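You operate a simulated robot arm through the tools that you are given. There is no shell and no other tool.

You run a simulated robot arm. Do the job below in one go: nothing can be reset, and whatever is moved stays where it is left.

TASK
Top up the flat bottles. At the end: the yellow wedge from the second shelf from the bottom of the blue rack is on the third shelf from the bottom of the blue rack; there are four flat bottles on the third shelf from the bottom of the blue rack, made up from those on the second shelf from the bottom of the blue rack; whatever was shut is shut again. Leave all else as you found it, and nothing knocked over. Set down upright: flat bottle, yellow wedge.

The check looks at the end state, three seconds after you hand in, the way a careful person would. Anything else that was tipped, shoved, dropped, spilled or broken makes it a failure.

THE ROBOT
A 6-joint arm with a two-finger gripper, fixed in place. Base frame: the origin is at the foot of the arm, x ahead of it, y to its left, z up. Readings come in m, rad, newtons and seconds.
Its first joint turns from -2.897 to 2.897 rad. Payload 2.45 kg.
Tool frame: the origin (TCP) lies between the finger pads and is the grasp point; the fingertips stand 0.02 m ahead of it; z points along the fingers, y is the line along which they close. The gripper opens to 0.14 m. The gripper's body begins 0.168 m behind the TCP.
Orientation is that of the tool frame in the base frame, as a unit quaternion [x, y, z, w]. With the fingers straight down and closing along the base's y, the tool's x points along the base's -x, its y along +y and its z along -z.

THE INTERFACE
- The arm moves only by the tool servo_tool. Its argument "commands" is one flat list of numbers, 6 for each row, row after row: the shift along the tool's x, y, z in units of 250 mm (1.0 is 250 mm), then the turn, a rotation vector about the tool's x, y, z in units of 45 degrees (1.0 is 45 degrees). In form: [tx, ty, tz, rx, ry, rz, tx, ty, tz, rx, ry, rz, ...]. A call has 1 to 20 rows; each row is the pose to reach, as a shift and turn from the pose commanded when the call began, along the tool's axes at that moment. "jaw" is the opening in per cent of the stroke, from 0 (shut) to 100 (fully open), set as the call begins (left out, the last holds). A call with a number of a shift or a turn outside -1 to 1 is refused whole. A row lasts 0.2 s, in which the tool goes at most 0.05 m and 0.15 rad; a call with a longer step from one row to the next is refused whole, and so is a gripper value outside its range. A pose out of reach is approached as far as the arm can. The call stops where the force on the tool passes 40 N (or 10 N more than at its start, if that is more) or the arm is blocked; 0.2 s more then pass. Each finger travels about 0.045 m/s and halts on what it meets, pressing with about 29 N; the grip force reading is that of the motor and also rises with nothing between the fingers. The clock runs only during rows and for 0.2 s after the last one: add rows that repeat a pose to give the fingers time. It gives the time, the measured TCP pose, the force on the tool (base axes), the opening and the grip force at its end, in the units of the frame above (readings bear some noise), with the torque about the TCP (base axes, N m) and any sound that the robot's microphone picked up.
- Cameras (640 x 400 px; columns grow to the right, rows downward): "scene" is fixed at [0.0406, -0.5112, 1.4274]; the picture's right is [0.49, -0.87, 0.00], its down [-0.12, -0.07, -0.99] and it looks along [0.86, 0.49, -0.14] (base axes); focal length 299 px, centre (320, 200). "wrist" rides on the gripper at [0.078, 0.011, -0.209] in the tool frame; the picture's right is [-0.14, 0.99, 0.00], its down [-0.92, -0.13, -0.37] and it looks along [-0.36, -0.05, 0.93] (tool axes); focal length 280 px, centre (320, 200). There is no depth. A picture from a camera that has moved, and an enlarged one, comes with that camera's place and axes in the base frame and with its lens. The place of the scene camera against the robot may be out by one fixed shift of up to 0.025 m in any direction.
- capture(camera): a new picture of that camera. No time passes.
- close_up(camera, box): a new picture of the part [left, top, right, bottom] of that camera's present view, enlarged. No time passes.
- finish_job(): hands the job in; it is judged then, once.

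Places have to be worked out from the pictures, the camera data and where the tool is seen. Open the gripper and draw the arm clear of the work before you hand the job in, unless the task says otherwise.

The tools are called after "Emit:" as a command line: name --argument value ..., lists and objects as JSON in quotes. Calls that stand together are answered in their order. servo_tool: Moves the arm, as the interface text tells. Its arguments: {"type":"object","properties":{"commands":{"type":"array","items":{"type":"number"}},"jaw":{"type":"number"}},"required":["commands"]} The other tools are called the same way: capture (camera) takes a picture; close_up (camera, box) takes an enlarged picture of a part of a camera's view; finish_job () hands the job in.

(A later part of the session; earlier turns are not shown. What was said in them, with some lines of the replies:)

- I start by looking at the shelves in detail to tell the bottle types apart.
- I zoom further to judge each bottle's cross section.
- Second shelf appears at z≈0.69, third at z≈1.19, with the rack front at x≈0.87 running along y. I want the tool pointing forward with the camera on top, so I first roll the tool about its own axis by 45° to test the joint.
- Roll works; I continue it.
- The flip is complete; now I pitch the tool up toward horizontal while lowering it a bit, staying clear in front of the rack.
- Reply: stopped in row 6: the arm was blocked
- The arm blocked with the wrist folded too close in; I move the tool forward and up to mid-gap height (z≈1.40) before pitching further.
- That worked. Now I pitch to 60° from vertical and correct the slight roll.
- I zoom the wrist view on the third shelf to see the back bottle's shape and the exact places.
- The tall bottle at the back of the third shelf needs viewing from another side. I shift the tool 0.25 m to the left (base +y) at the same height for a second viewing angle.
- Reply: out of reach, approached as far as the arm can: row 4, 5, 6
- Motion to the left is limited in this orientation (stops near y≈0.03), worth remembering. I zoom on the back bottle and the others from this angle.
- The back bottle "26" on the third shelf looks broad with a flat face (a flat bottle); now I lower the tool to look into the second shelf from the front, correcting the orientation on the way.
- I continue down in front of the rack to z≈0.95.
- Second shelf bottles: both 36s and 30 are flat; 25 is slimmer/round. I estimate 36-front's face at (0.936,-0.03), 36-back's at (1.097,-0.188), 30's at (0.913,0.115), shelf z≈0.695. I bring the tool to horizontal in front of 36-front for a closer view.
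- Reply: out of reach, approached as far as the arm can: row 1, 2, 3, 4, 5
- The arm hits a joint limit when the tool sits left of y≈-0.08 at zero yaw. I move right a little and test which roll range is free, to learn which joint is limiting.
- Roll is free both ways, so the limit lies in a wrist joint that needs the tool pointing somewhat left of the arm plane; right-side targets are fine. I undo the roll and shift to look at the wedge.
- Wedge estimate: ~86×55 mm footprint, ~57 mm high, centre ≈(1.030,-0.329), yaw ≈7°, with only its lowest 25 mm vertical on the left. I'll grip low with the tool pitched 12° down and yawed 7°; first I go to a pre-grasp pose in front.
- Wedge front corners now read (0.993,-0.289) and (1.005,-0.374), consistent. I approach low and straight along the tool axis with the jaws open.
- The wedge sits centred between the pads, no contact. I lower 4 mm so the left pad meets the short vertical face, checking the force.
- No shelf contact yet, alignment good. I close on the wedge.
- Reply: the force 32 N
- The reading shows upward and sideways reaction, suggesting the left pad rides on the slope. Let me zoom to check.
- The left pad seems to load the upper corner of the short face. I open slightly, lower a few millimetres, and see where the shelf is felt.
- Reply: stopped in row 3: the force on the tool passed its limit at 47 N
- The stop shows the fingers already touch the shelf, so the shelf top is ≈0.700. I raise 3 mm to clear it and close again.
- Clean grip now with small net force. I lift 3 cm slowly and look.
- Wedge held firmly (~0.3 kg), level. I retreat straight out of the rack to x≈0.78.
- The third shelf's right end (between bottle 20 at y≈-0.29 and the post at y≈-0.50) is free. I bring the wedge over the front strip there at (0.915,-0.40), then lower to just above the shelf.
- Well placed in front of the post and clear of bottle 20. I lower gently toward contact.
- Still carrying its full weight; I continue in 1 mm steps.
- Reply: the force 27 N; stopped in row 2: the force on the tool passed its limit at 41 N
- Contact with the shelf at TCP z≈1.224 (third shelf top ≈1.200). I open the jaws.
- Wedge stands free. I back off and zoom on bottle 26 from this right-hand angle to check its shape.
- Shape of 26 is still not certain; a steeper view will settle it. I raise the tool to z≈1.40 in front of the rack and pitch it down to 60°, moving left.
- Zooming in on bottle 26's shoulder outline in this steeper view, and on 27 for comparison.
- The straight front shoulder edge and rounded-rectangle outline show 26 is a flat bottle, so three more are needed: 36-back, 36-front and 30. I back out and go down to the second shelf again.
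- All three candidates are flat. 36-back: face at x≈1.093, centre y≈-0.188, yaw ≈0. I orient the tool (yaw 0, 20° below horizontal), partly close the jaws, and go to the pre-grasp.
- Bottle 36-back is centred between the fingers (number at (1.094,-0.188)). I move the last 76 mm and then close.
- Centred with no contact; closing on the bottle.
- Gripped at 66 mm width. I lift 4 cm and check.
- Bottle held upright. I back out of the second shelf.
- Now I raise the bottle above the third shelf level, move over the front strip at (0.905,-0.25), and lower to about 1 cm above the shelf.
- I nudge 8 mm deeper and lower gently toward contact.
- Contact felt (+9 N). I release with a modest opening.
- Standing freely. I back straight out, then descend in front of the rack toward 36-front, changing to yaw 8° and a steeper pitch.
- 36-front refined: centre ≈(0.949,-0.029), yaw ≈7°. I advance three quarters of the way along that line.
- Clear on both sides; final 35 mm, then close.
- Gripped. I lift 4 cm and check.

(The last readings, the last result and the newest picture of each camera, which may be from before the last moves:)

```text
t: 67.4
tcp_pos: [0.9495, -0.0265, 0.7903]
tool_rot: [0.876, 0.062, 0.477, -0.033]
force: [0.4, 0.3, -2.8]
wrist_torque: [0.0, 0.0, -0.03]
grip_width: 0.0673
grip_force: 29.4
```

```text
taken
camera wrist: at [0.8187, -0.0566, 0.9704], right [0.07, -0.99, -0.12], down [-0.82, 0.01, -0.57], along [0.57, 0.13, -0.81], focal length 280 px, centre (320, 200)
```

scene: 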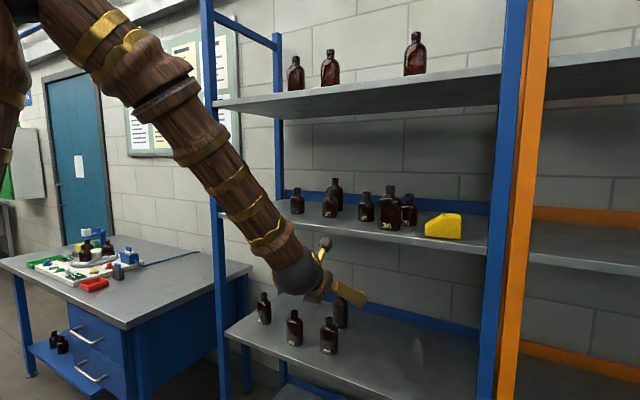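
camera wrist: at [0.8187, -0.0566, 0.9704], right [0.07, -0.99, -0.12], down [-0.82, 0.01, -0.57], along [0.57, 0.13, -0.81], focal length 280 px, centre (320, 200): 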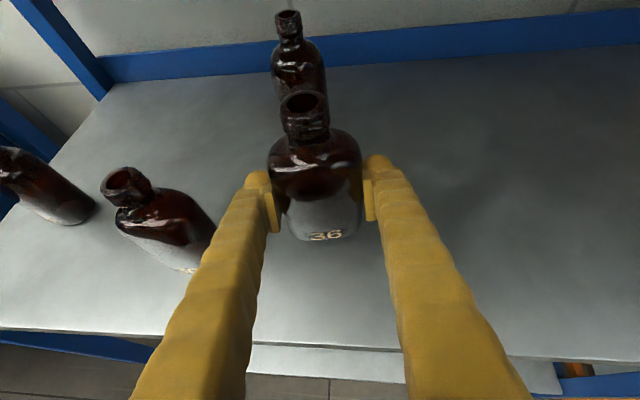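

Emit:
servo_tool --commands '[-0.08, 0, -0.12, 0, 0, 0, -0.17, 0, -0.26, 0, 0, 0, -0.27, 0, -0.42, 0, 0, 0, -0.37, 0, -0.569, 0, 0, 0]'

Emit:
servo_tool --commands '[0.131, 0.04, -0.092, 0, 0, 0, 0.262, 0.079, -0.184, 0, 0, 0, 0.394, 0.119, -0.276, 0, 0, 0, 0.525, 0.159, -0.367, 0, 0, 0, 0.656, 0.198, -0.459, 0, 0, 0, 0.787, 0.238, -0.551, 0, 0, 0]'

Emit:
servo_tool --commands '[0.132, 0.033, -0.091, 0, 0, 0, 0.263, 0.066, -0.182, 0, 0, 0, 0.395, 0.099, -0.273, 0, 0, 0, 0.527, 0.132, -0.364, 0, 0, 0, 0.658, 0.165, -0.455, 0, 0, 0, 0.79, 0.198, -0.546, 0, 0, 0]'

Emit:
capture --camera "wrist"

```text
t: 68.4
tcp_pos: [0.7814, -0.0502, 0.7927]
tool_rot: [0.876, 0.062, 0.477, -0.034]
force: [-0.6, -0.1, -1.8]
wrist_torque: [0.02, -0.02, -0.02]
grip_width: 0.0673
grip_force: 28.5
```

```text
t: 69.8
tcp_pos: [0.7817, -0.1054, 1.0285]
tool_rot: [0.876, 0.062, 0.477, -0.034]
force: [-0.2, -0.2, -1.6]
wrist_torque: [0.02, 0.04, 0.01]
grip_width: 0.0671
grip_force: 29.0
```

```text
t: 71.2
tcp_pos: [0.7822, -0.1614, 1.2702]
tool_rot: [0.876, 0.061, 0.477, -0.033]
force: [-0.8, -0.2, -1.9]
wrist_torque: [0.02, 0.02, -0.03]
grip_width: 0.0674
grip_force: 28.9
```

```text
taken
camera wrist: at [0.6516, -0.1903, 1.4491], right [0.06, -0.99, -0.12], down [-0.82, 0.01, -0.57], along [0.57, 0.13, -0.81], focal length 280 px, centre (320, 200)
```

wrist: 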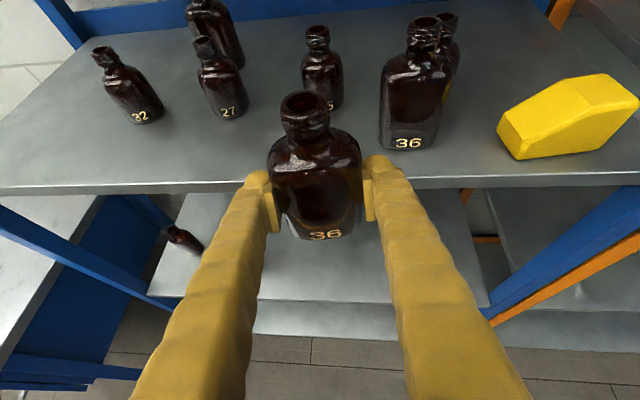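

I'll set this one at (0.908,-0.118), leaving finger clearance to the first bottle. Moving over the shelf and partially lowering.

Emit:
servo_tool --commands '[0.071, -0.025, 0.11, 0, 0, 0, 0.143, -0.05, 0.219, 0, 0, 0, 0.214, -0.075, 0.329, 0, 0, 0, 0.285, -0.1, 0.438, 0, 0, 0, 0.245, -0.1, 0.464, 0, 0, 0]'

Emit:
capture --camera "wrist"

```text
t: 72.4
tcp_pos: [0.9044, -0.1164, 1.2577]
tool_rot: [0.876, 0.061, 0.478, -0.034]
force: [0.1, -0.6, -1.6]
wrist_torque: [-0.02, 0.03, -0.03]
grip_width: 0.067
grip_force: 28.7
```

```text
taken
camera wrist: at [0.7741, -0.1457, 1.4381], right [0.07, -0.99, -0.12], down [-0.82, 0.01, -0.57], along [0.57, 0.13, -0.81], focal length 280 px, centre (320, 200)
```

wrist: 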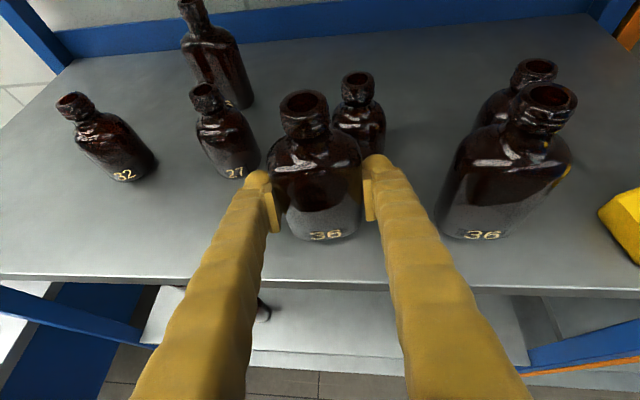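

Clear of its neighbours. Lowering gently to contact.

Emit:
servo_tool --commands '[-0.01, 0, 0.0065, 0, 0, 0, -0.02, 0, 0.013, 0, 0, 0, -0.02, 0, 0.013, 0, 0, 0]'

Emit:
servo_tool --commands '[-0.0034, 0, 0.0022, 0, 0, 0, -0.0034, 0, 0.0022, 0, 0, 0]'

Emit:
servo_tool --commands '[-0.0034, 0, 0.0022, 0, 0, 0, -0.0034, 0, 0.0022, 0, 0, 0]'

```text
t: 73.2
tcp_pos: [0.9047, -0.1179, 1.2509]
tool_rot: [0.877, 0.062, 0.476, -0.034]
force: [-0.2, -0.9, -1.4]
wrist_torque: [-0.01, -0.03, -0.04]
grip_width: 0.0672
grip_force: 29.3
```

```text
t: 73.8
tcp_pos: [0.9046, -0.1177, 1.2512]
tool_rot: [0.876, 0.063, 0.477, -0.034]
force: [-0.7, 0.2, -1.3]
wrist_torque: [-0.01, 0.01, 0.06]
grip_width: 0.0672
grip_force: 28.8
```

```text
t: 74.4
tcp_pos: [0.905, -0.1171, 1.2501]
tool_rot: [0.876, 0.062, 0.477, -0.034]
force: [-0.7, 0.2, -1.3]
wrist_torque: [0.03, 0.02, 0.0]
grip_width: 0.067
grip_force: 28.6
```

Emit:
servo_tool --commands '[-0.0034, 0, 0.0022, 0, 0, 0, -0.0034, 0, 0.0022, 0, 0, 0]'

Emit:
servo_tool --commands '[-0.0034, 0, 0.0022, 0, 0, 0, -0.0034, 0, 0.0022, 0, 0, 0]'

```text
t: 75.0
tcp_pos: [0.9042, -0.1177, 1.2491]
tool_rot: [0.876, 0.063, 0.477, -0.035]
force: [2.8, 1.9, 7.4]
wrist_torque: [0.0, -0.17, 0.03]
grip_width: 0.0671
grip_force: 28.9
```

```text
t: 75.6
tcp_pos: [0.9039, -0.1168, 1.2483]
tool_rot: [0.876, 0.063, 0.477, -0.035]
force: [1.1, 3.5, 20.8]
wrist_torque: [0.04, -0.08, 0.07]
grip_width: 0.0672
grip_force: 28.8
```

Firm contact; I ease up 1 mm, then release.

Emit:
servo_tool --commands '[0.0034, 0, -0.0022, 0, 0, 0, 0.0034, 0, -0.0022, 0, 0, 0]'

Emit:
servo_tool --commands '[0, 0, 0, 0, 0, 0, 0, 0, 0, 0, 0, 0, 0, 0, 0, 0, 0, 0, 0, 0, 0, 0]' --jaw 68

Emit:
capture --camera "wrist"

```text
t: 76.2
tcp_pos: [0.9041, -0.1175, 1.2498]
tool_rot: [0.876, 0.062, 0.477, -0.034]
force: [-7.3, -2.0, 18.0]
wrist_torque: [-0.1, 0.18, -0.01]
grip_width: 0.0674
grip_force: 29.1
```

```text
refused: commands must hold 6 numbers for each row
```

```text
taken
camera wrist: at [0.7741, -0.1467, 1.4288], right [0.06, -0.99, -0.12], down [-0.82, 0.01, -0.57], along [0.57, 0.13, -0.81], focal length 280 px, centre (320, 200)
```

wrist: 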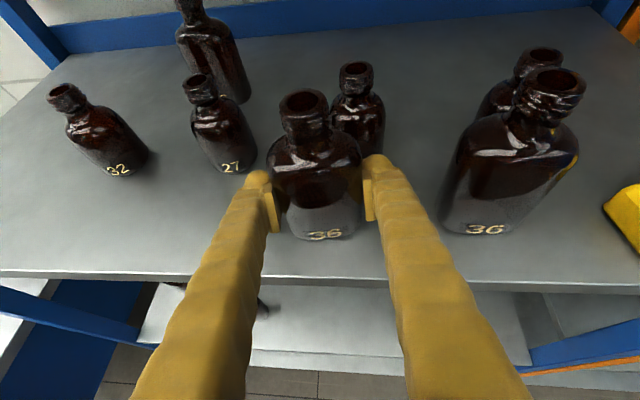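

Still some downward press (18 N); I ease up another millimetre before releasing.

Emit:
servo_tool --commands '[0.0034, 0, -0.0022, 0, 0, 0, 0.0034, 0, -0.0022, 0, 0, 0]'

```text
t: 76.8
tcp_pos: [0.9041, -0.1178, 1.2497]
tool_rot: [0.876, 0.062, 0.477, -0.034]
force: [0.0, -1.3, 2.8]
wrist_torque: [-0.13, -0.04, -0.03]
grip_width: 0.067
grip_force: 28.9
```

Light contact only (≈3 N). Releasing.

Emit:
servo_tool --commands '[0, 0, 0, 0, 0, 0, 0, 0, 0, 0, 0, 0, 0, 0, 0, 0, 0, 0, 0, 0, 0, 0, 0, 0]' --jaw 68

Emit:
capture --camera "wrist"

```text
t: 77.8
tcp_pos: [0.9045, -0.118, 1.2488]
tool_rot: [0.876, 0.062, 0.477, -0.034]
force: [0.0, 0.6, -0.1]
wrist_torque: [0.01, -0.01, 0.01]
grip_width: 0.0952
grip_force: 0.1
```

```text
taken
camera wrist: at [0.7744, -0.1466, 1.4297], right [0.06, -0.99, -0.12], down [-0.82, 0.01, -0.57], along [0.57, 0.13, -0.81], focal length 280 px, centre (320, 200)
```

wrist: 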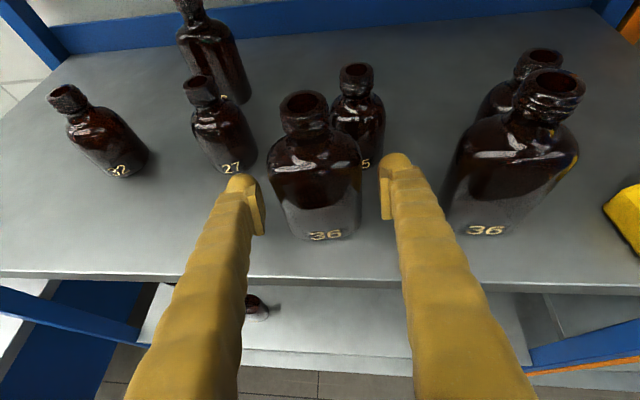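

Second flat bottle stands. I back out along the same line and descend toward bottle 30, turning to yaw 13° and 45° pitch on the way.

Emit:
servo_tool --commands '[-0.05, 0, -0.077, 0, 0, 0, -0.12, 0, -0.185, 0, 0, 0, -0.2, 0, -0.308, 0, 0, 0, -0.284, 0, -0.437, 0, 0, 0]'

Emit:
servo_tool --commands '[-0.119, -0.053, 0.086, 0.014, -0.045, -0.011, -0.238, -0.106, 0.172, 0.028, -0.09, -0.023, -0.357, -0.159, 0.258, 0.042, -0.135, -0.034, -0.476, -0.211, 0.344, 0.056, -0.179, -0.046, -0.595, -0.264, 0.43, 0.07, -0.224, -0.057, -0.714, -0.317, 0.516, 0.084, -0.269, -0.0685]'

Emit:
capture --camera "wrist"

Emit:
capture --camera "scene"

```text
t: 78.8
tcp_pos: [0.7761, -0.1352, 1.2514]
tool_rot: [0.876, 0.062, 0.477, -0.034]
force: [1.0, -0.1, 0.1]
wrist_torque: [0.01, -0.02, -0.01]
grip_width: 0.0953
grip_force: 0.0
```

```text
t: 80.2
tcp_pos: [0.7736, -0.0545, 1.0295]
tool_rot: [0.918, 0.104, 0.38, -0.043]
force: [0.5, -0.6, 0.2]
wrist_torque: [0.0, 0.01, 0.02]
grip_width: 0.0952
grip_force: 0.0
```

```text
taken
camera wrist: at [0.6859, -0.0862, 1.2331], right [0.13, -0.99, -0.1], down [-0.92, -0.08, -0.39], along [0.38, 0.14, -0.92], focal length 280 px, centre (320, 200)
```

wrist: 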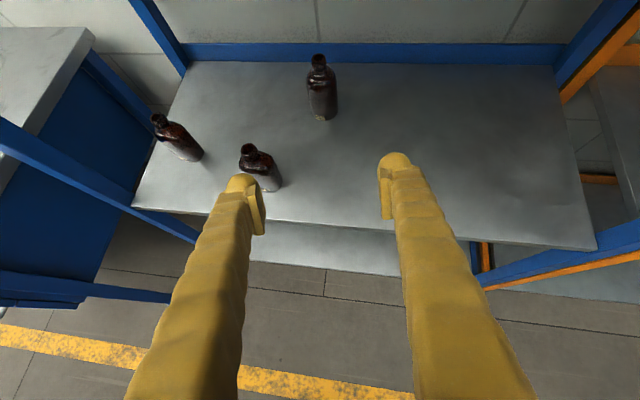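

```text
taken
```

scene: 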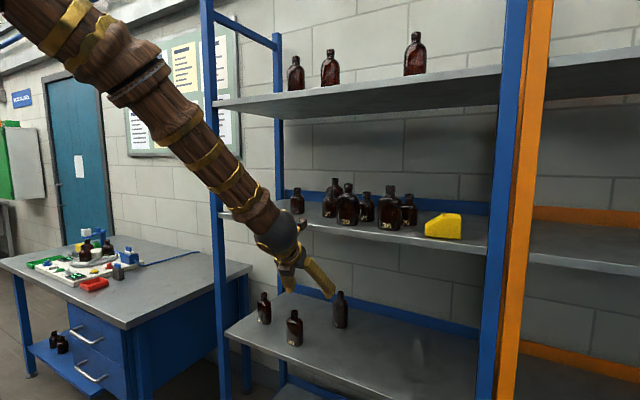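

Emit:
servo_tool --commands '[-0.075, -0.065, 0.113, 0, 0, 0, -0.151, -0.131, 0.225, 0, 0, 0, -0.226, -0.196, 0.338, 0, 0, 0, -0.301, -0.261, 0.451, 0, 0, 0, -0.377, -0.327, 0.563, 0, 0, 0, -0.452, -0.392, 0.676, 0, 0, 0]' --jaw 78

Emit:
capture --camera "wrist"

Emit:
close_up --camera "wrist" --box '[240, 30, 400, 170]'

```text
t: 81.6
tcp_pos: [0.7955, 0.0477, 0.8322]
tool_rot: [0.918, 0.104, 0.381, -0.043]
force: [-0.2, 0.0, -0.7]
wrist_torque: [0.02, -0.02, 0.01]
grip_width: 0.1091
grip_force: 0.0
```

```text
taken
camera wrist: at [0.707, 0.0174, 1.0348], right [0.13, -0.99, -0.1], down [-0.92, -0.08, -0.39], along [0.38, 0.14, -0.92], focal length 280 px, centre (320, 200)
```

wrist: 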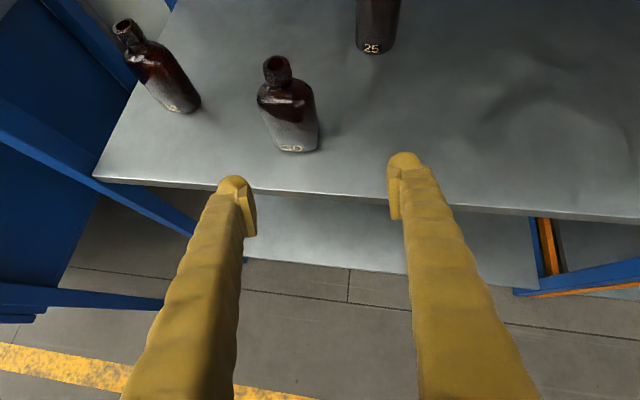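

```text
2.86 times, centred on (320, 100) of wrist
camera zoom: at [0.707, 0.0174, 1.0348], right [0.13, -0.99, -0.1], down [-0.92, -0.08, -0.39], along [0.38, 0.14, -0.92], focal length 801 px, centre (320, 486)
```

zoom: 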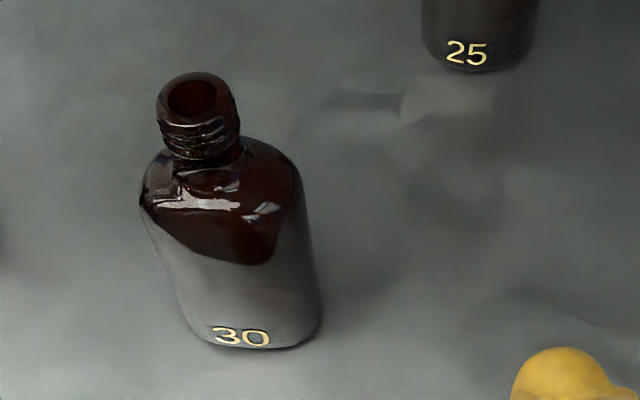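

Bottle 30's yaw is about -2°, a 15° mismatch with the reachable tool yaw. Bottle 32 may be turned more favourably; I check it.

Emit:
close_up --camera "wrist" --box '[100, 10, 220, 120]'

```text
3.64 times, centred on (160, 65) of wrist
camera zoom: at [0.707, 0.0174, 1.0348], right [0.13, -0.99, -0.1], down [-0.92, -0.08, -0.39], along [0.38, 0.14, -0.92], focal length 1020 px, centre (902, 691)
```

zoom: 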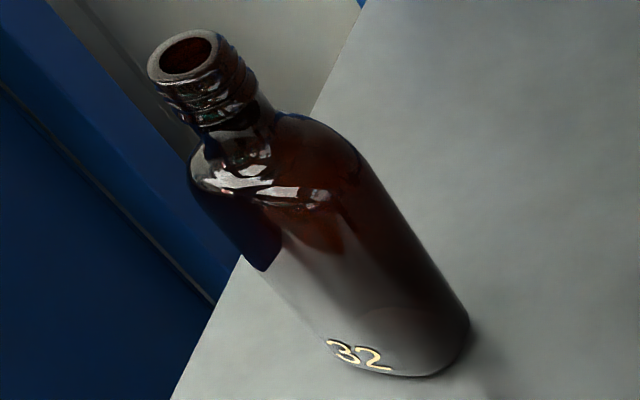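

32 is turned the wrong way even more (-13°), so 30 it is; its rounded-rectangle ends tolerate ~15° misalignment. I approach it.

Emit:
servo_tool --commands '[-0.013, -0.067, 0.106, 0, 0, 0, -0.026, -0.134, 0.212, 0, 0, 0, 0.02, -0.134, 0.312, 0, 0, 0, 0.066, -0.134, 0.412, 0, 0, 0, 0.112, -0.134, 0.515, 0, 0, 0]'

Emit:
capture --camera "wrist"

```text
t: 82.8
tcp_pos: [0.8961, 0.1019, 0.7617]
tool_rot: [0.918, 0.107, 0.379, -0.049]
force: [0.2, -0.7, -0.5]
wrist_torque: [0.0, 0.01, 0.02]
grip_width: 0.1091
grip_force: 0.1
out of reach, approached as far as the arm can: row 2, 3, 4, 5
```

```text
taken
camera wrist: at [0.8092, 0.0674, 0.9656], right [0.14, -0.99, -0.11], down [-0.92, -0.08, -0.39], along [0.37, 0.15, -0.92], focal length 280 px, centre (320, 200)
```

wrist: 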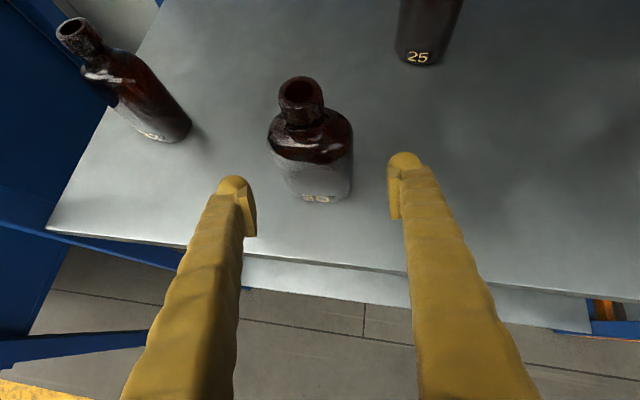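

Nearly exact (3 mm off), bottle centred between pads. Final 35 mm.

Emit:
servo_tool --commands '[0.02, -0.002, 0.046, 0, 0, 0, 0.041, -0.005, 0.093, 0, 0, 0, 0.062, -0.007, 0.139, 0, 0, 0]'

Emit:
capture --camera "wrist"

```text
t: 83.6
tcp_pos: [0.9325, 0.1086, 0.7486]
tool_rot: [0.919, 0.105, 0.378, -0.047]
force: [-0.4, 0.0, 1.1]
wrist_torque: [-0.02, -0.05, 0.01]
grip_width: 0.1093
grip_force: 0.0
out of reach, approached as far as the arm can: row 2, 3
```

```text
taken
camera wrist: at [0.8456, 0.0747, 0.9525], right [0.13, -0.99, -0.1], down [-0.92, -0.08, -0.39], along [0.37, 0.15, -0.92], focal length 280 px, centre (320, 200)
```

wrist: 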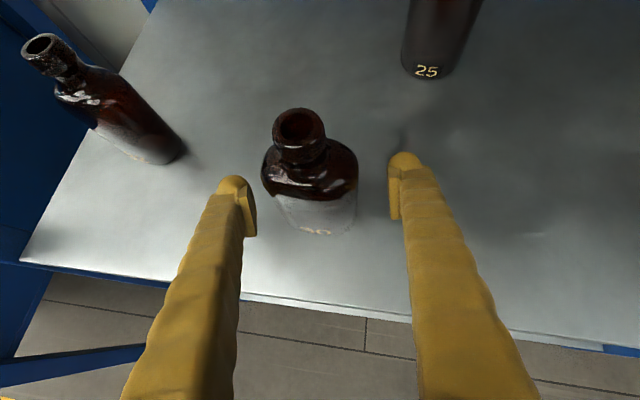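

Good. Closing on bottle 30.

Emit:
servo_tool --commands '[0, 0, 0, 0, 0, 0, 0, 0, 0, 0, 0, 0, 0, 0, 0, 0, 0, 0, 0, 0, 0, 0, 0, 0, 0, 0, 0, 0, 0, 0, 0, 0, 0, 0, 0, 0]' --jaw 25

Emit:
capture --camera "wrist"

Emit:
close_up --camera "wrist" --box '[230, 90, 400, 250]'

Emit:
close_up --camera "scene" --box '[230, 270, 390, 380]'

```text
t: 85.0
tcp_pos: [0.932, 0.1089, 0.7491]
tool_rot: [0.918, 0.107, 0.379, -0.049]
force: [0.5, -0.6, 1.1]
wrist_torque: [0.07, 0.02, 0.0]
grip_width: 0.0685
grip_force: 29.5
```

```text
taken
camera wrist: at [0.8453, 0.0747, 0.9525], right [0.13, -0.99, -0.1], down [-0.92, -0.08, -0.39], along [0.37, 0.15, -0.92], focal length 280 px, centre (320, 200)
```

wrist: 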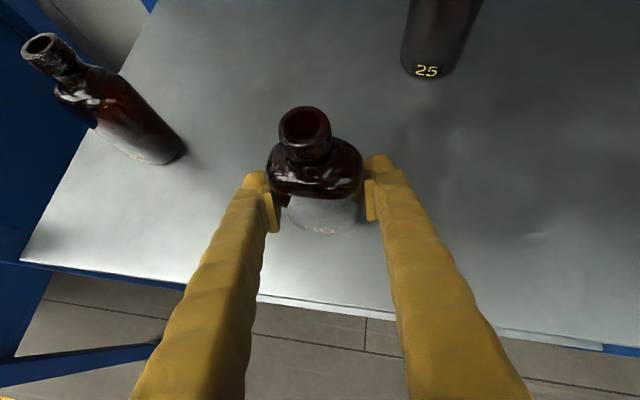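

```text
2.50 times, centred on (315, 170) of wrist
camera zoom: at [0.8453, 0.0747, 0.9525], right [0.13, -0.99, -0.1], down [-0.92, -0.08, -0.39], along [0.37, 0.15, -0.92], focal length 701 px, centre (332, 275)
```

zoom: 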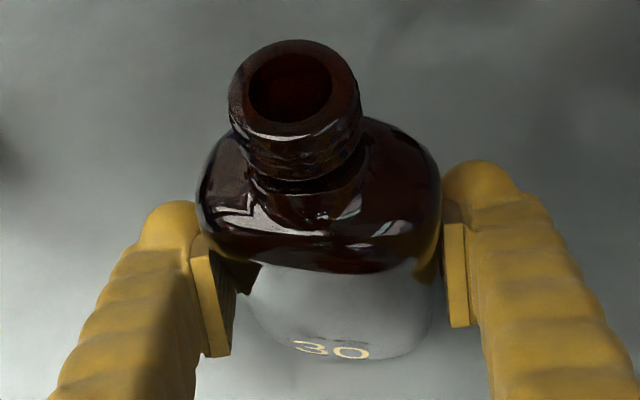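

```text
3.64 times, centred on (310, 325) of scene
camera zoom: at [0.0406, -0.5112, 1.4274], right [0.49, -0.87, 0.0], down [-0.12, -0.07, -0.99], along [0.86, 0.49, -0.14], focal length 1087 px, centre (356, -254)
```

zoom: 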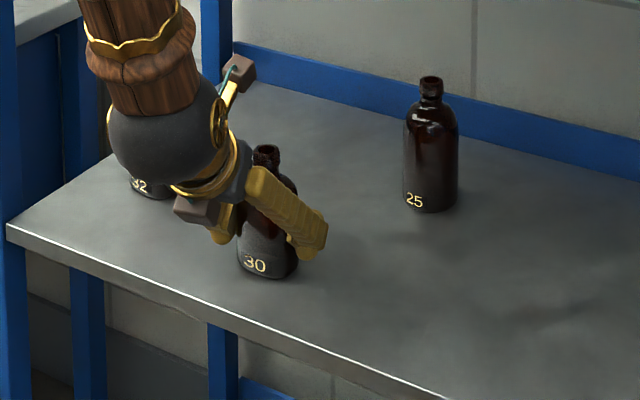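

Held (68.5 mm). I lift 4 cm and check for slipping or tilting.

Emit:
servo_tool --commands '[0.015, 0, -0.015, 0, 0, 0, 0.04, 0, -0.04, 0, 0, 0, 0.075, 0.003, -0.075, 0, 0, 0, 0.113, 0.006, -0.113, 0, 0, 0]'

Emit:
capture --camera "wrist"

Emit:
close_up --camera "scene" --box '[230, 250, 390, 360]'

```text
t: 86.0
tcp_pos: [0.9312, 0.1046, 0.787]
tool_rot: [0.918, 0.104, 0.38, -0.044]
force: [0.1, -0.5, -0.9]
wrist_torque: [0.03, 0.02, 0.0]
grip_width: 0.0687
grip_force: 29.4
```

```text
taken
camera wrist: at [0.8437, 0.0737, 0.9918], right [0.13, -0.99, -0.1], down [-0.92, -0.08, -0.39], along [0.38, 0.14, -0.92], focal length 280 px, centre (320, 200)
```

wrist: 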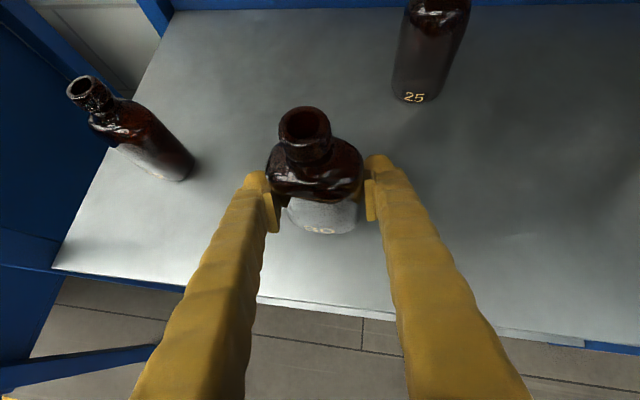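

```text
3.64 times, centred on (310, 305) of scene
camera zoom: at [0.0406, -0.5112, 1.4274], right [0.49, -0.87, 0.0], down [-0.12, -0.07, -0.99], along [0.86, 0.49, -0.14], focal length 1087 px, centre (356, -182)
```

zoom: 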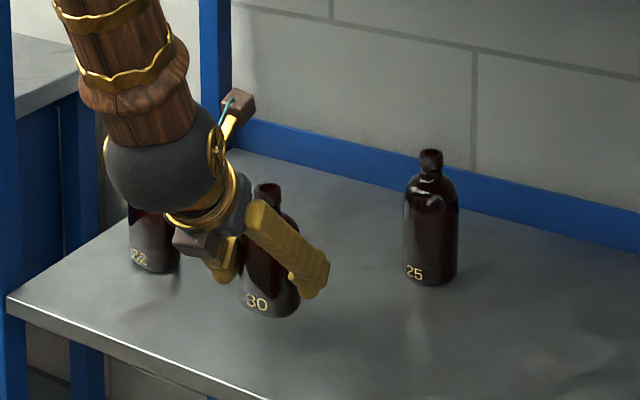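

The bottle hangs upright. I back out and rise to above third-shelf level.

Emit:
servo_tool --commands '[-0.09, 0, -0.09, 0, 0, 0, -0.2, 0, -0.2, 0, 0, 0, -0.31, 0, -0.31, 0, 0, 0, -0.424, 0, -0.424, 0, 0, 0]'

Emit:
servo_tool --commands '[0.109, 0.023, -0.117, 0, 0, 0, 0.219, 0.045, -0.234, 0, 0, 0, 0.328, 0.068, -0.351, 0, 0, 0, 0.437, 0.091, -0.467, 0, 0, 0, 0.547, 0.113, -0.584, 0, 0, 0, 0.656, 0.136, -0.701, 0, 0, 0]'

Emit:
servo_tool --commands '[0.109, 0.023, -0.117, 0, 0, 0, 0.219, 0.045, -0.234, 0, 0, 0, 0.328, 0.068, -0.351, 0, 0, 0, 0.437, 0.091, -0.467, 0, 0, 0, 0.547, 0.113, -0.584, 0, 0, 0, 0.656, 0.136, -0.701, 0, 0, 0]'

Emit:
capture --camera "wrist"

Emit:
capture --camera "scene"

```text
t: 87.0
tcp_pos: [0.7854, 0.0709, 0.7879]
tool_rot: [0.918, 0.106, 0.38, -0.047]
force: [0.4, -0.5, -1.9]
wrist_torque: [-0.04, 0.01, -0.02]
grip_width: 0.0688
grip_force: 29.1
```

```text
t: 88.4
tcp_pos: [0.7853, 0.038, 1.0284]
tool_rot: [0.918, 0.104, 0.38, -0.042]
force: [-0.2, -0.9, -1.8]
wrist_torque: [0.0, 0.0, 0.02]
grip_width: 0.0687
grip_force: 29.3
```

```text
t: 89.8
tcp_pos: [0.7876, -0.0012, 1.2681]
tool_rot: [0.918, 0.104, 0.38, -0.043]
force: [-0.4, 0.0, -1.3]
wrist_torque: [-0.03, -0.01, 0.0]
grip_width: 0.0685
grip_force: 28.9
```

```text
taken
camera wrist: at [0.6993, -0.0321, 1.4728], right [0.13, -0.99, -0.1], down [-0.92, -0.08, -0.39], along [0.38, 0.14, -0.92], focal length 280 px, centre (320, 200)
```

wrist: 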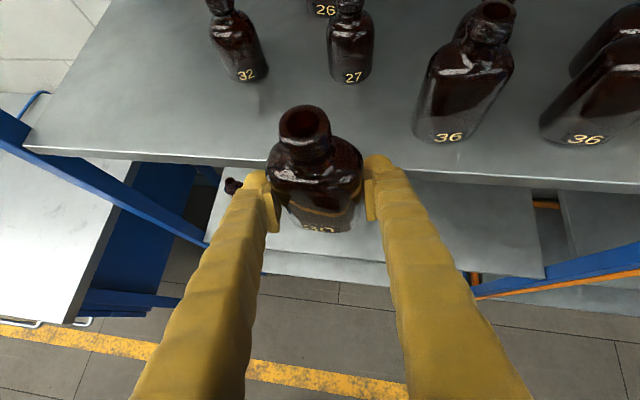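

```text
taken
```

scene: 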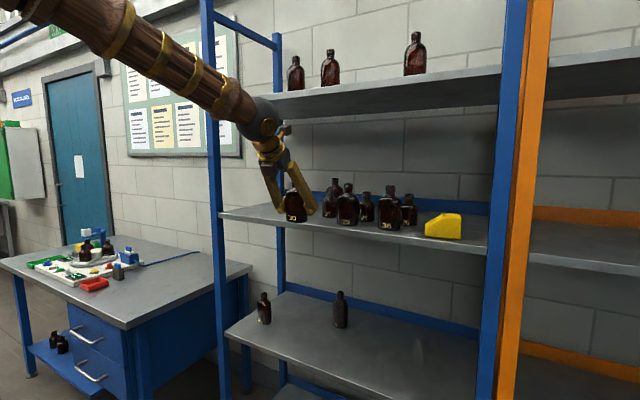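

I move over the shelf to (0.90,0.025), left of the previous bottle and in front of 27/32, and partly lower.

Emit:
servo_tool --commands '[0.08, 0, 0.08, 0, 0, 0, 0.163, 0, 0.163, 0, 0, 0, 0.245, 0, 0.245, 0, 0, 0, 0.326, 0, 0.326, 0, 0, 0, 0.292, 0, 0.36, 0, 0, 0]'

Emit:
capture --camera "wrist"

```text
t: 91.0
tcp_pos: [0.8963, 0.0271, 1.257]
tool_rot: [0.918, 0.104, 0.38, -0.043]
force: [0.0, -0.2, -1.1]
wrist_torque: [0.01, 0.02, 0.02]
grip_width: 0.0684
grip_force: 28.7
```

```text
taken
camera wrist: at [0.8087, -0.0032, 1.4604], right [0.13, -0.99, -0.1], down [-0.92, -0.08, -0.39], along [0.38, 0.14, -0.92], focal length 280 px, centre (320, 200)
```

wrist: 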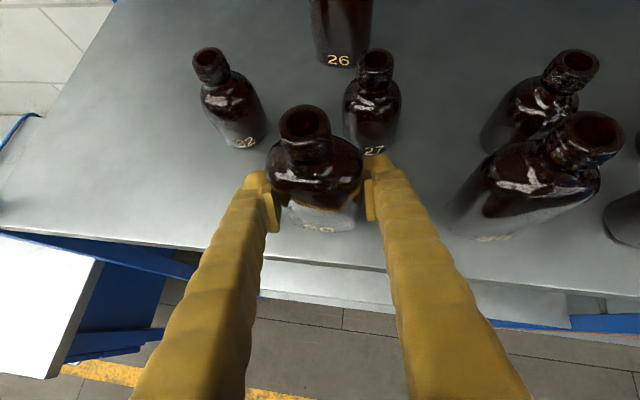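

Lowering gently (and 4 mm deeper) to contact.

Emit:
servo_tool --commands '[0.003, 0, 0.015, 0, 0, 0, -0.006, 0, 0.028, 0, 0, 0, -0.006, 0, 0.028, 0, 0, 0]'

Emit:
servo_tool --commands '[-0.0028, 0, 0.0028, 0, 0, 0, -0.0028, 0, 0.0028, 0, 0, 0]'

Emit:
servo_tool --commands '[-0.0028, 0, 0.0028, 0, 0, 0, -0.0028, 0, 0.0028, 0, 0, 0]'

```text
t: 91.8
tcp_pos: [0.8998, 0.0286, 1.2517]
tool_rot: [0.918, 0.104, 0.38, -0.043]
force: [-0.3, -0.4, -1.0]
wrist_torque: [0.02, 0.01, -0.04]
grip_width: 0.0686
grip_force: 29.3
```

```text
t: 92.4
tcp_pos: [0.9005, 0.0282, 1.2498]
tool_rot: [0.918, 0.103, 0.38, -0.043]
force: [0.2, -0.7, -1.6]
wrist_torque: [-0.01, 0.01, 0.03]
grip_width: 0.0683
grip_force: 28.7
```

```text
t: 93.0
tcp_pos: [0.9003, 0.0296, 1.2495]
tool_rot: [0.918, 0.104, 0.381, -0.043]
force: [-0.9, 1.4, 3.9]
wrist_torque: [0.18, 0.1, 0.02]
grip_width: 0.0684
grip_force: 29.3
```

Light contact (≈5 N). Releasing.

Emit:
servo_tool --commands '[0, 0, 0, 0, 0, 0, 0, 0, 0, 0, 0, 0, 0, 0, 0, 0, 0, 0, 0, 0, 0, 0, 0, 0]' --jaw 70

Emit:
capture --camera "wrist"

```text
t: 94.0
tcp_pos: [0.9006, 0.0285, 1.2475]
tool_rot: [0.918, 0.104, 0.381, -0.043]
force: [-0.2, 1.0, 0.5]
wrist_torque: [-0.01, -0.02, -0.03]
grip_width: 0.0982
grip_force: 0.0
```

```text
taken
camera wrist: at [0.813, -0.0025, 1.452], right [0.13, -0.99, -0.1], down [-0.92, -0.08, -0.39], along [0.38, 0.14, -0.92], focal length 280 px, centre (320, 200)
```

wrist: 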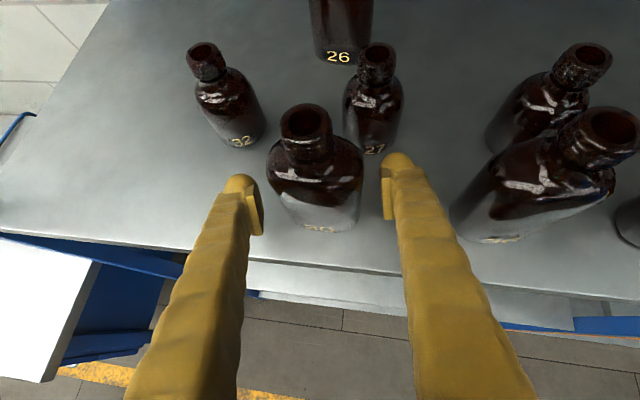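

All three bottles placed. I back straight out and check the end state.

Emit:
servo_tool --commands '[-0.06, 0, -0.06, 0, 0, 0, -0.15, 0, -0.15, 0, 0, 0, -0.27, 0, -0.27, 0, 0, 0, -0.396, 0, -0.396, 0, 0, 0]'

Emit:
servo_tool --commands '[-0.04, 0.08, -0.16, 0, 0, 0, -0.04, 0.16, -0.32, 0, 0, 0, -0.04, 0.24, -0.48, 0, 0, 0]'

Emit:
capture --camera "wrist"

Emit:
capture --camera "scene"

Emit:
close_up --camera "scene" --box '[260, 160, 480, 260]'

```text
t: 95.0
tcp_pos: [0.7668, -0.0034, 1.2454]
tool_rot: [0.918, 0.103, 0.381, -0.043]
force: [0.7, 0.1, -0.2]
wrist_torque: [0.03, -0.02, 0.01]
grip_width: 0.0981
grip_force: 0.1
```

```text
t: 95.8
tcp_pos: [0.6864, -0.0815, 1.325]
tool_rot: [0.918, 0.104, 0.38, -0.042]
force: [0.1, -0.1, -0.1]
wrist_torque: [-0.01, -0.03, 0.04]
grip_width: 0.098
grip_force: 0.1
```

```text
taken
camera wrist: at [0.5989, -0.1125, 1.5282], right [0.13, -0.99, -0.1], down [-0.92, -0.08, -0.39], along [0.38, 0.14, -0.92], focal length 280 px, centre (320, 200)
```

wrist: 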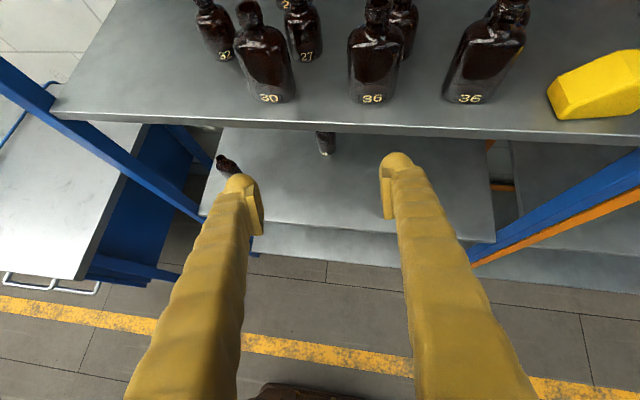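

```text
taken
```

scene: 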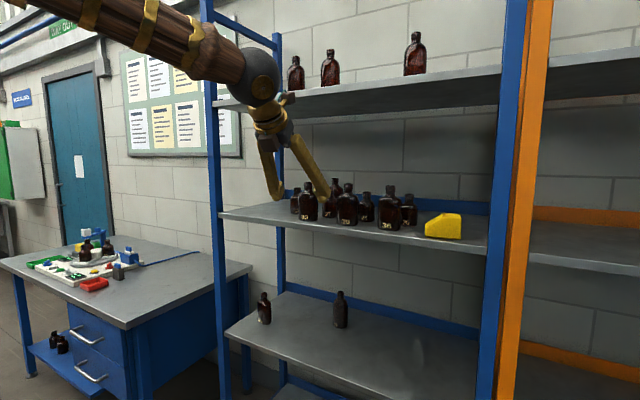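

```text
2.91 times, centred on (370, 210) of scene
camera zoom: at [0.0406, -0.5112, 1.4274], right [0.49, -0.87, 0.0], down [-0.12, -0.07, -0.99], along [0.86, 0.49, -0.14], focal length 870 px, centre (174, 171)
```

zoom: 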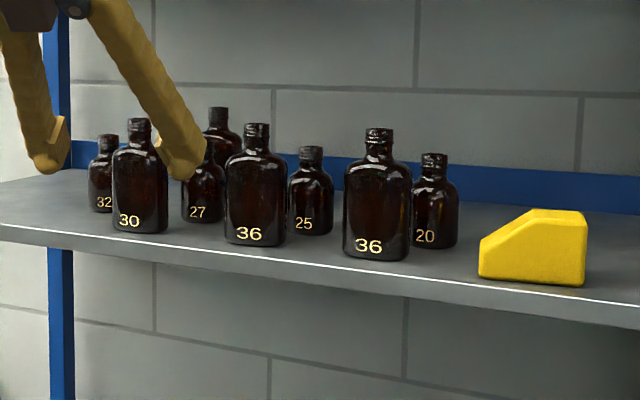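

The third shelf now has flat bottles 26, 30, 36 and 36 plus the wedge, all upright; 25 and 32 remain on the second shelf. I open the jaws fully and draw back a little more before handing in.

Emit:
servo_tool --commands '[0, 0.06, -0.1, 0, 0, 0, 0, 0.12, -0.2, 0, 0, 0, 0, 0.12, -0.2, 0, 0, 0, 0, 0.12, -0.2, 0, 0, 0]' --jaw 100

Emit:
close_up --camera "scene" --box '[220, 150, 500, 400]'

Emit:
capture --camera "wrist"

```text
t: 97.0
tcp_pos: [0.678, -0.121, 1.3339]
tool_rot: [0.924, 0.103, 0.364, -0.053]
force: [0.3, -0.9, 0.0]
wrist_torque: [0.05, -0.01, 0.03]
grip_width: 0.1403
grip_force: 0.0
stopped in row 4: the arm was blocked; the commanded pose is now the measured one
```

```text
1.60 times, centred on (360, 275) of scene
camera zoom: at [0.0406, -0.5112, 1.4274], right [0.49, -0.87, 0.0], down [-0.12, -0.07, -0.99], along [0.86, 0.49, -0.14], focal length 478 px, centre (256, 80)
```

zoom: 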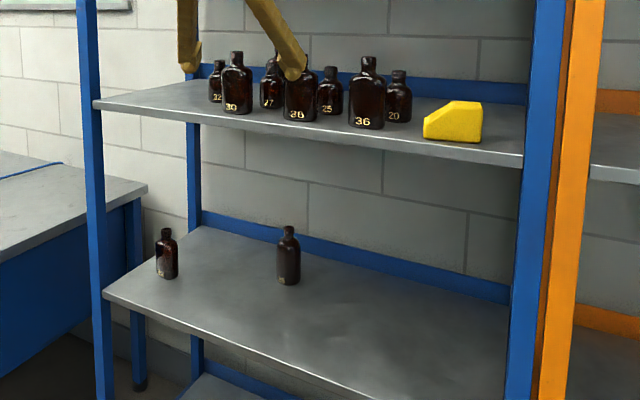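

```text
taken
camera wrist: at [0.5972, -0.1556, 1.5412], right [0.13, -0.98, -0.12], down [-0.93, -0.08, -0.36], along [0.34, 0.15, -0.93], focal length 280 px, centre (320, 200)
```

wrist: 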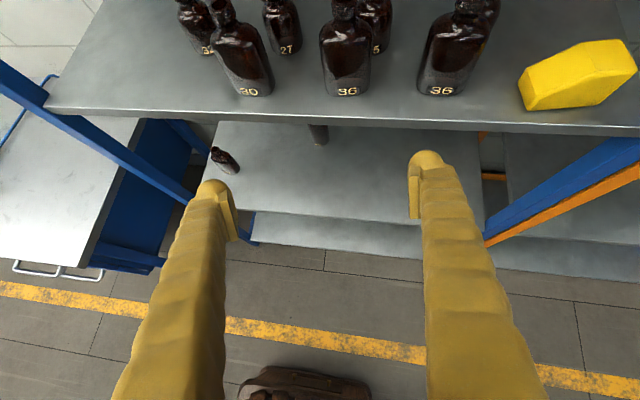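

The gripper is open and about 15 cm clear of the rack. It stopped at a joint limit with nothing touching it. Everything stands as required, so I hand in.

Emit:
finish_job

```text
The job is handed in.
```

The job is done and handed in. The yellow wedge and three flat bottles (30, 36 and 36) went up from the second shelf of the blue rack to the third. With 26, which was already there, the third shelf now holds four flat bottles.

- **State at hand-in:** the last pictures showed the wedge and the three moved bottles upright along the front of the third shelf. The bottles already there stood as before.
- **Left in place:** bottles 32 and 25 stayed on the second shelf. 32 is also flat but wasn't needed; 25 is round.
- **The count depends on 26 being flat:** I judged this from a steep view of its shoulders, which showed a straight front edge and flat face. It was not measured directly.
- **Shut things:** nothing that was shut needed opening.
- **Contact with shelves:** the fingers pressed on the second shelf at up to 47 N while I was picking up the wedge. Setting the wedge down on the third shelf reached 41 N. Nothing moved or tipped either time.
- **Arm:** the gripper is open and about 15 cm clear of the rack. The final draw-back stopped at a joint limit.
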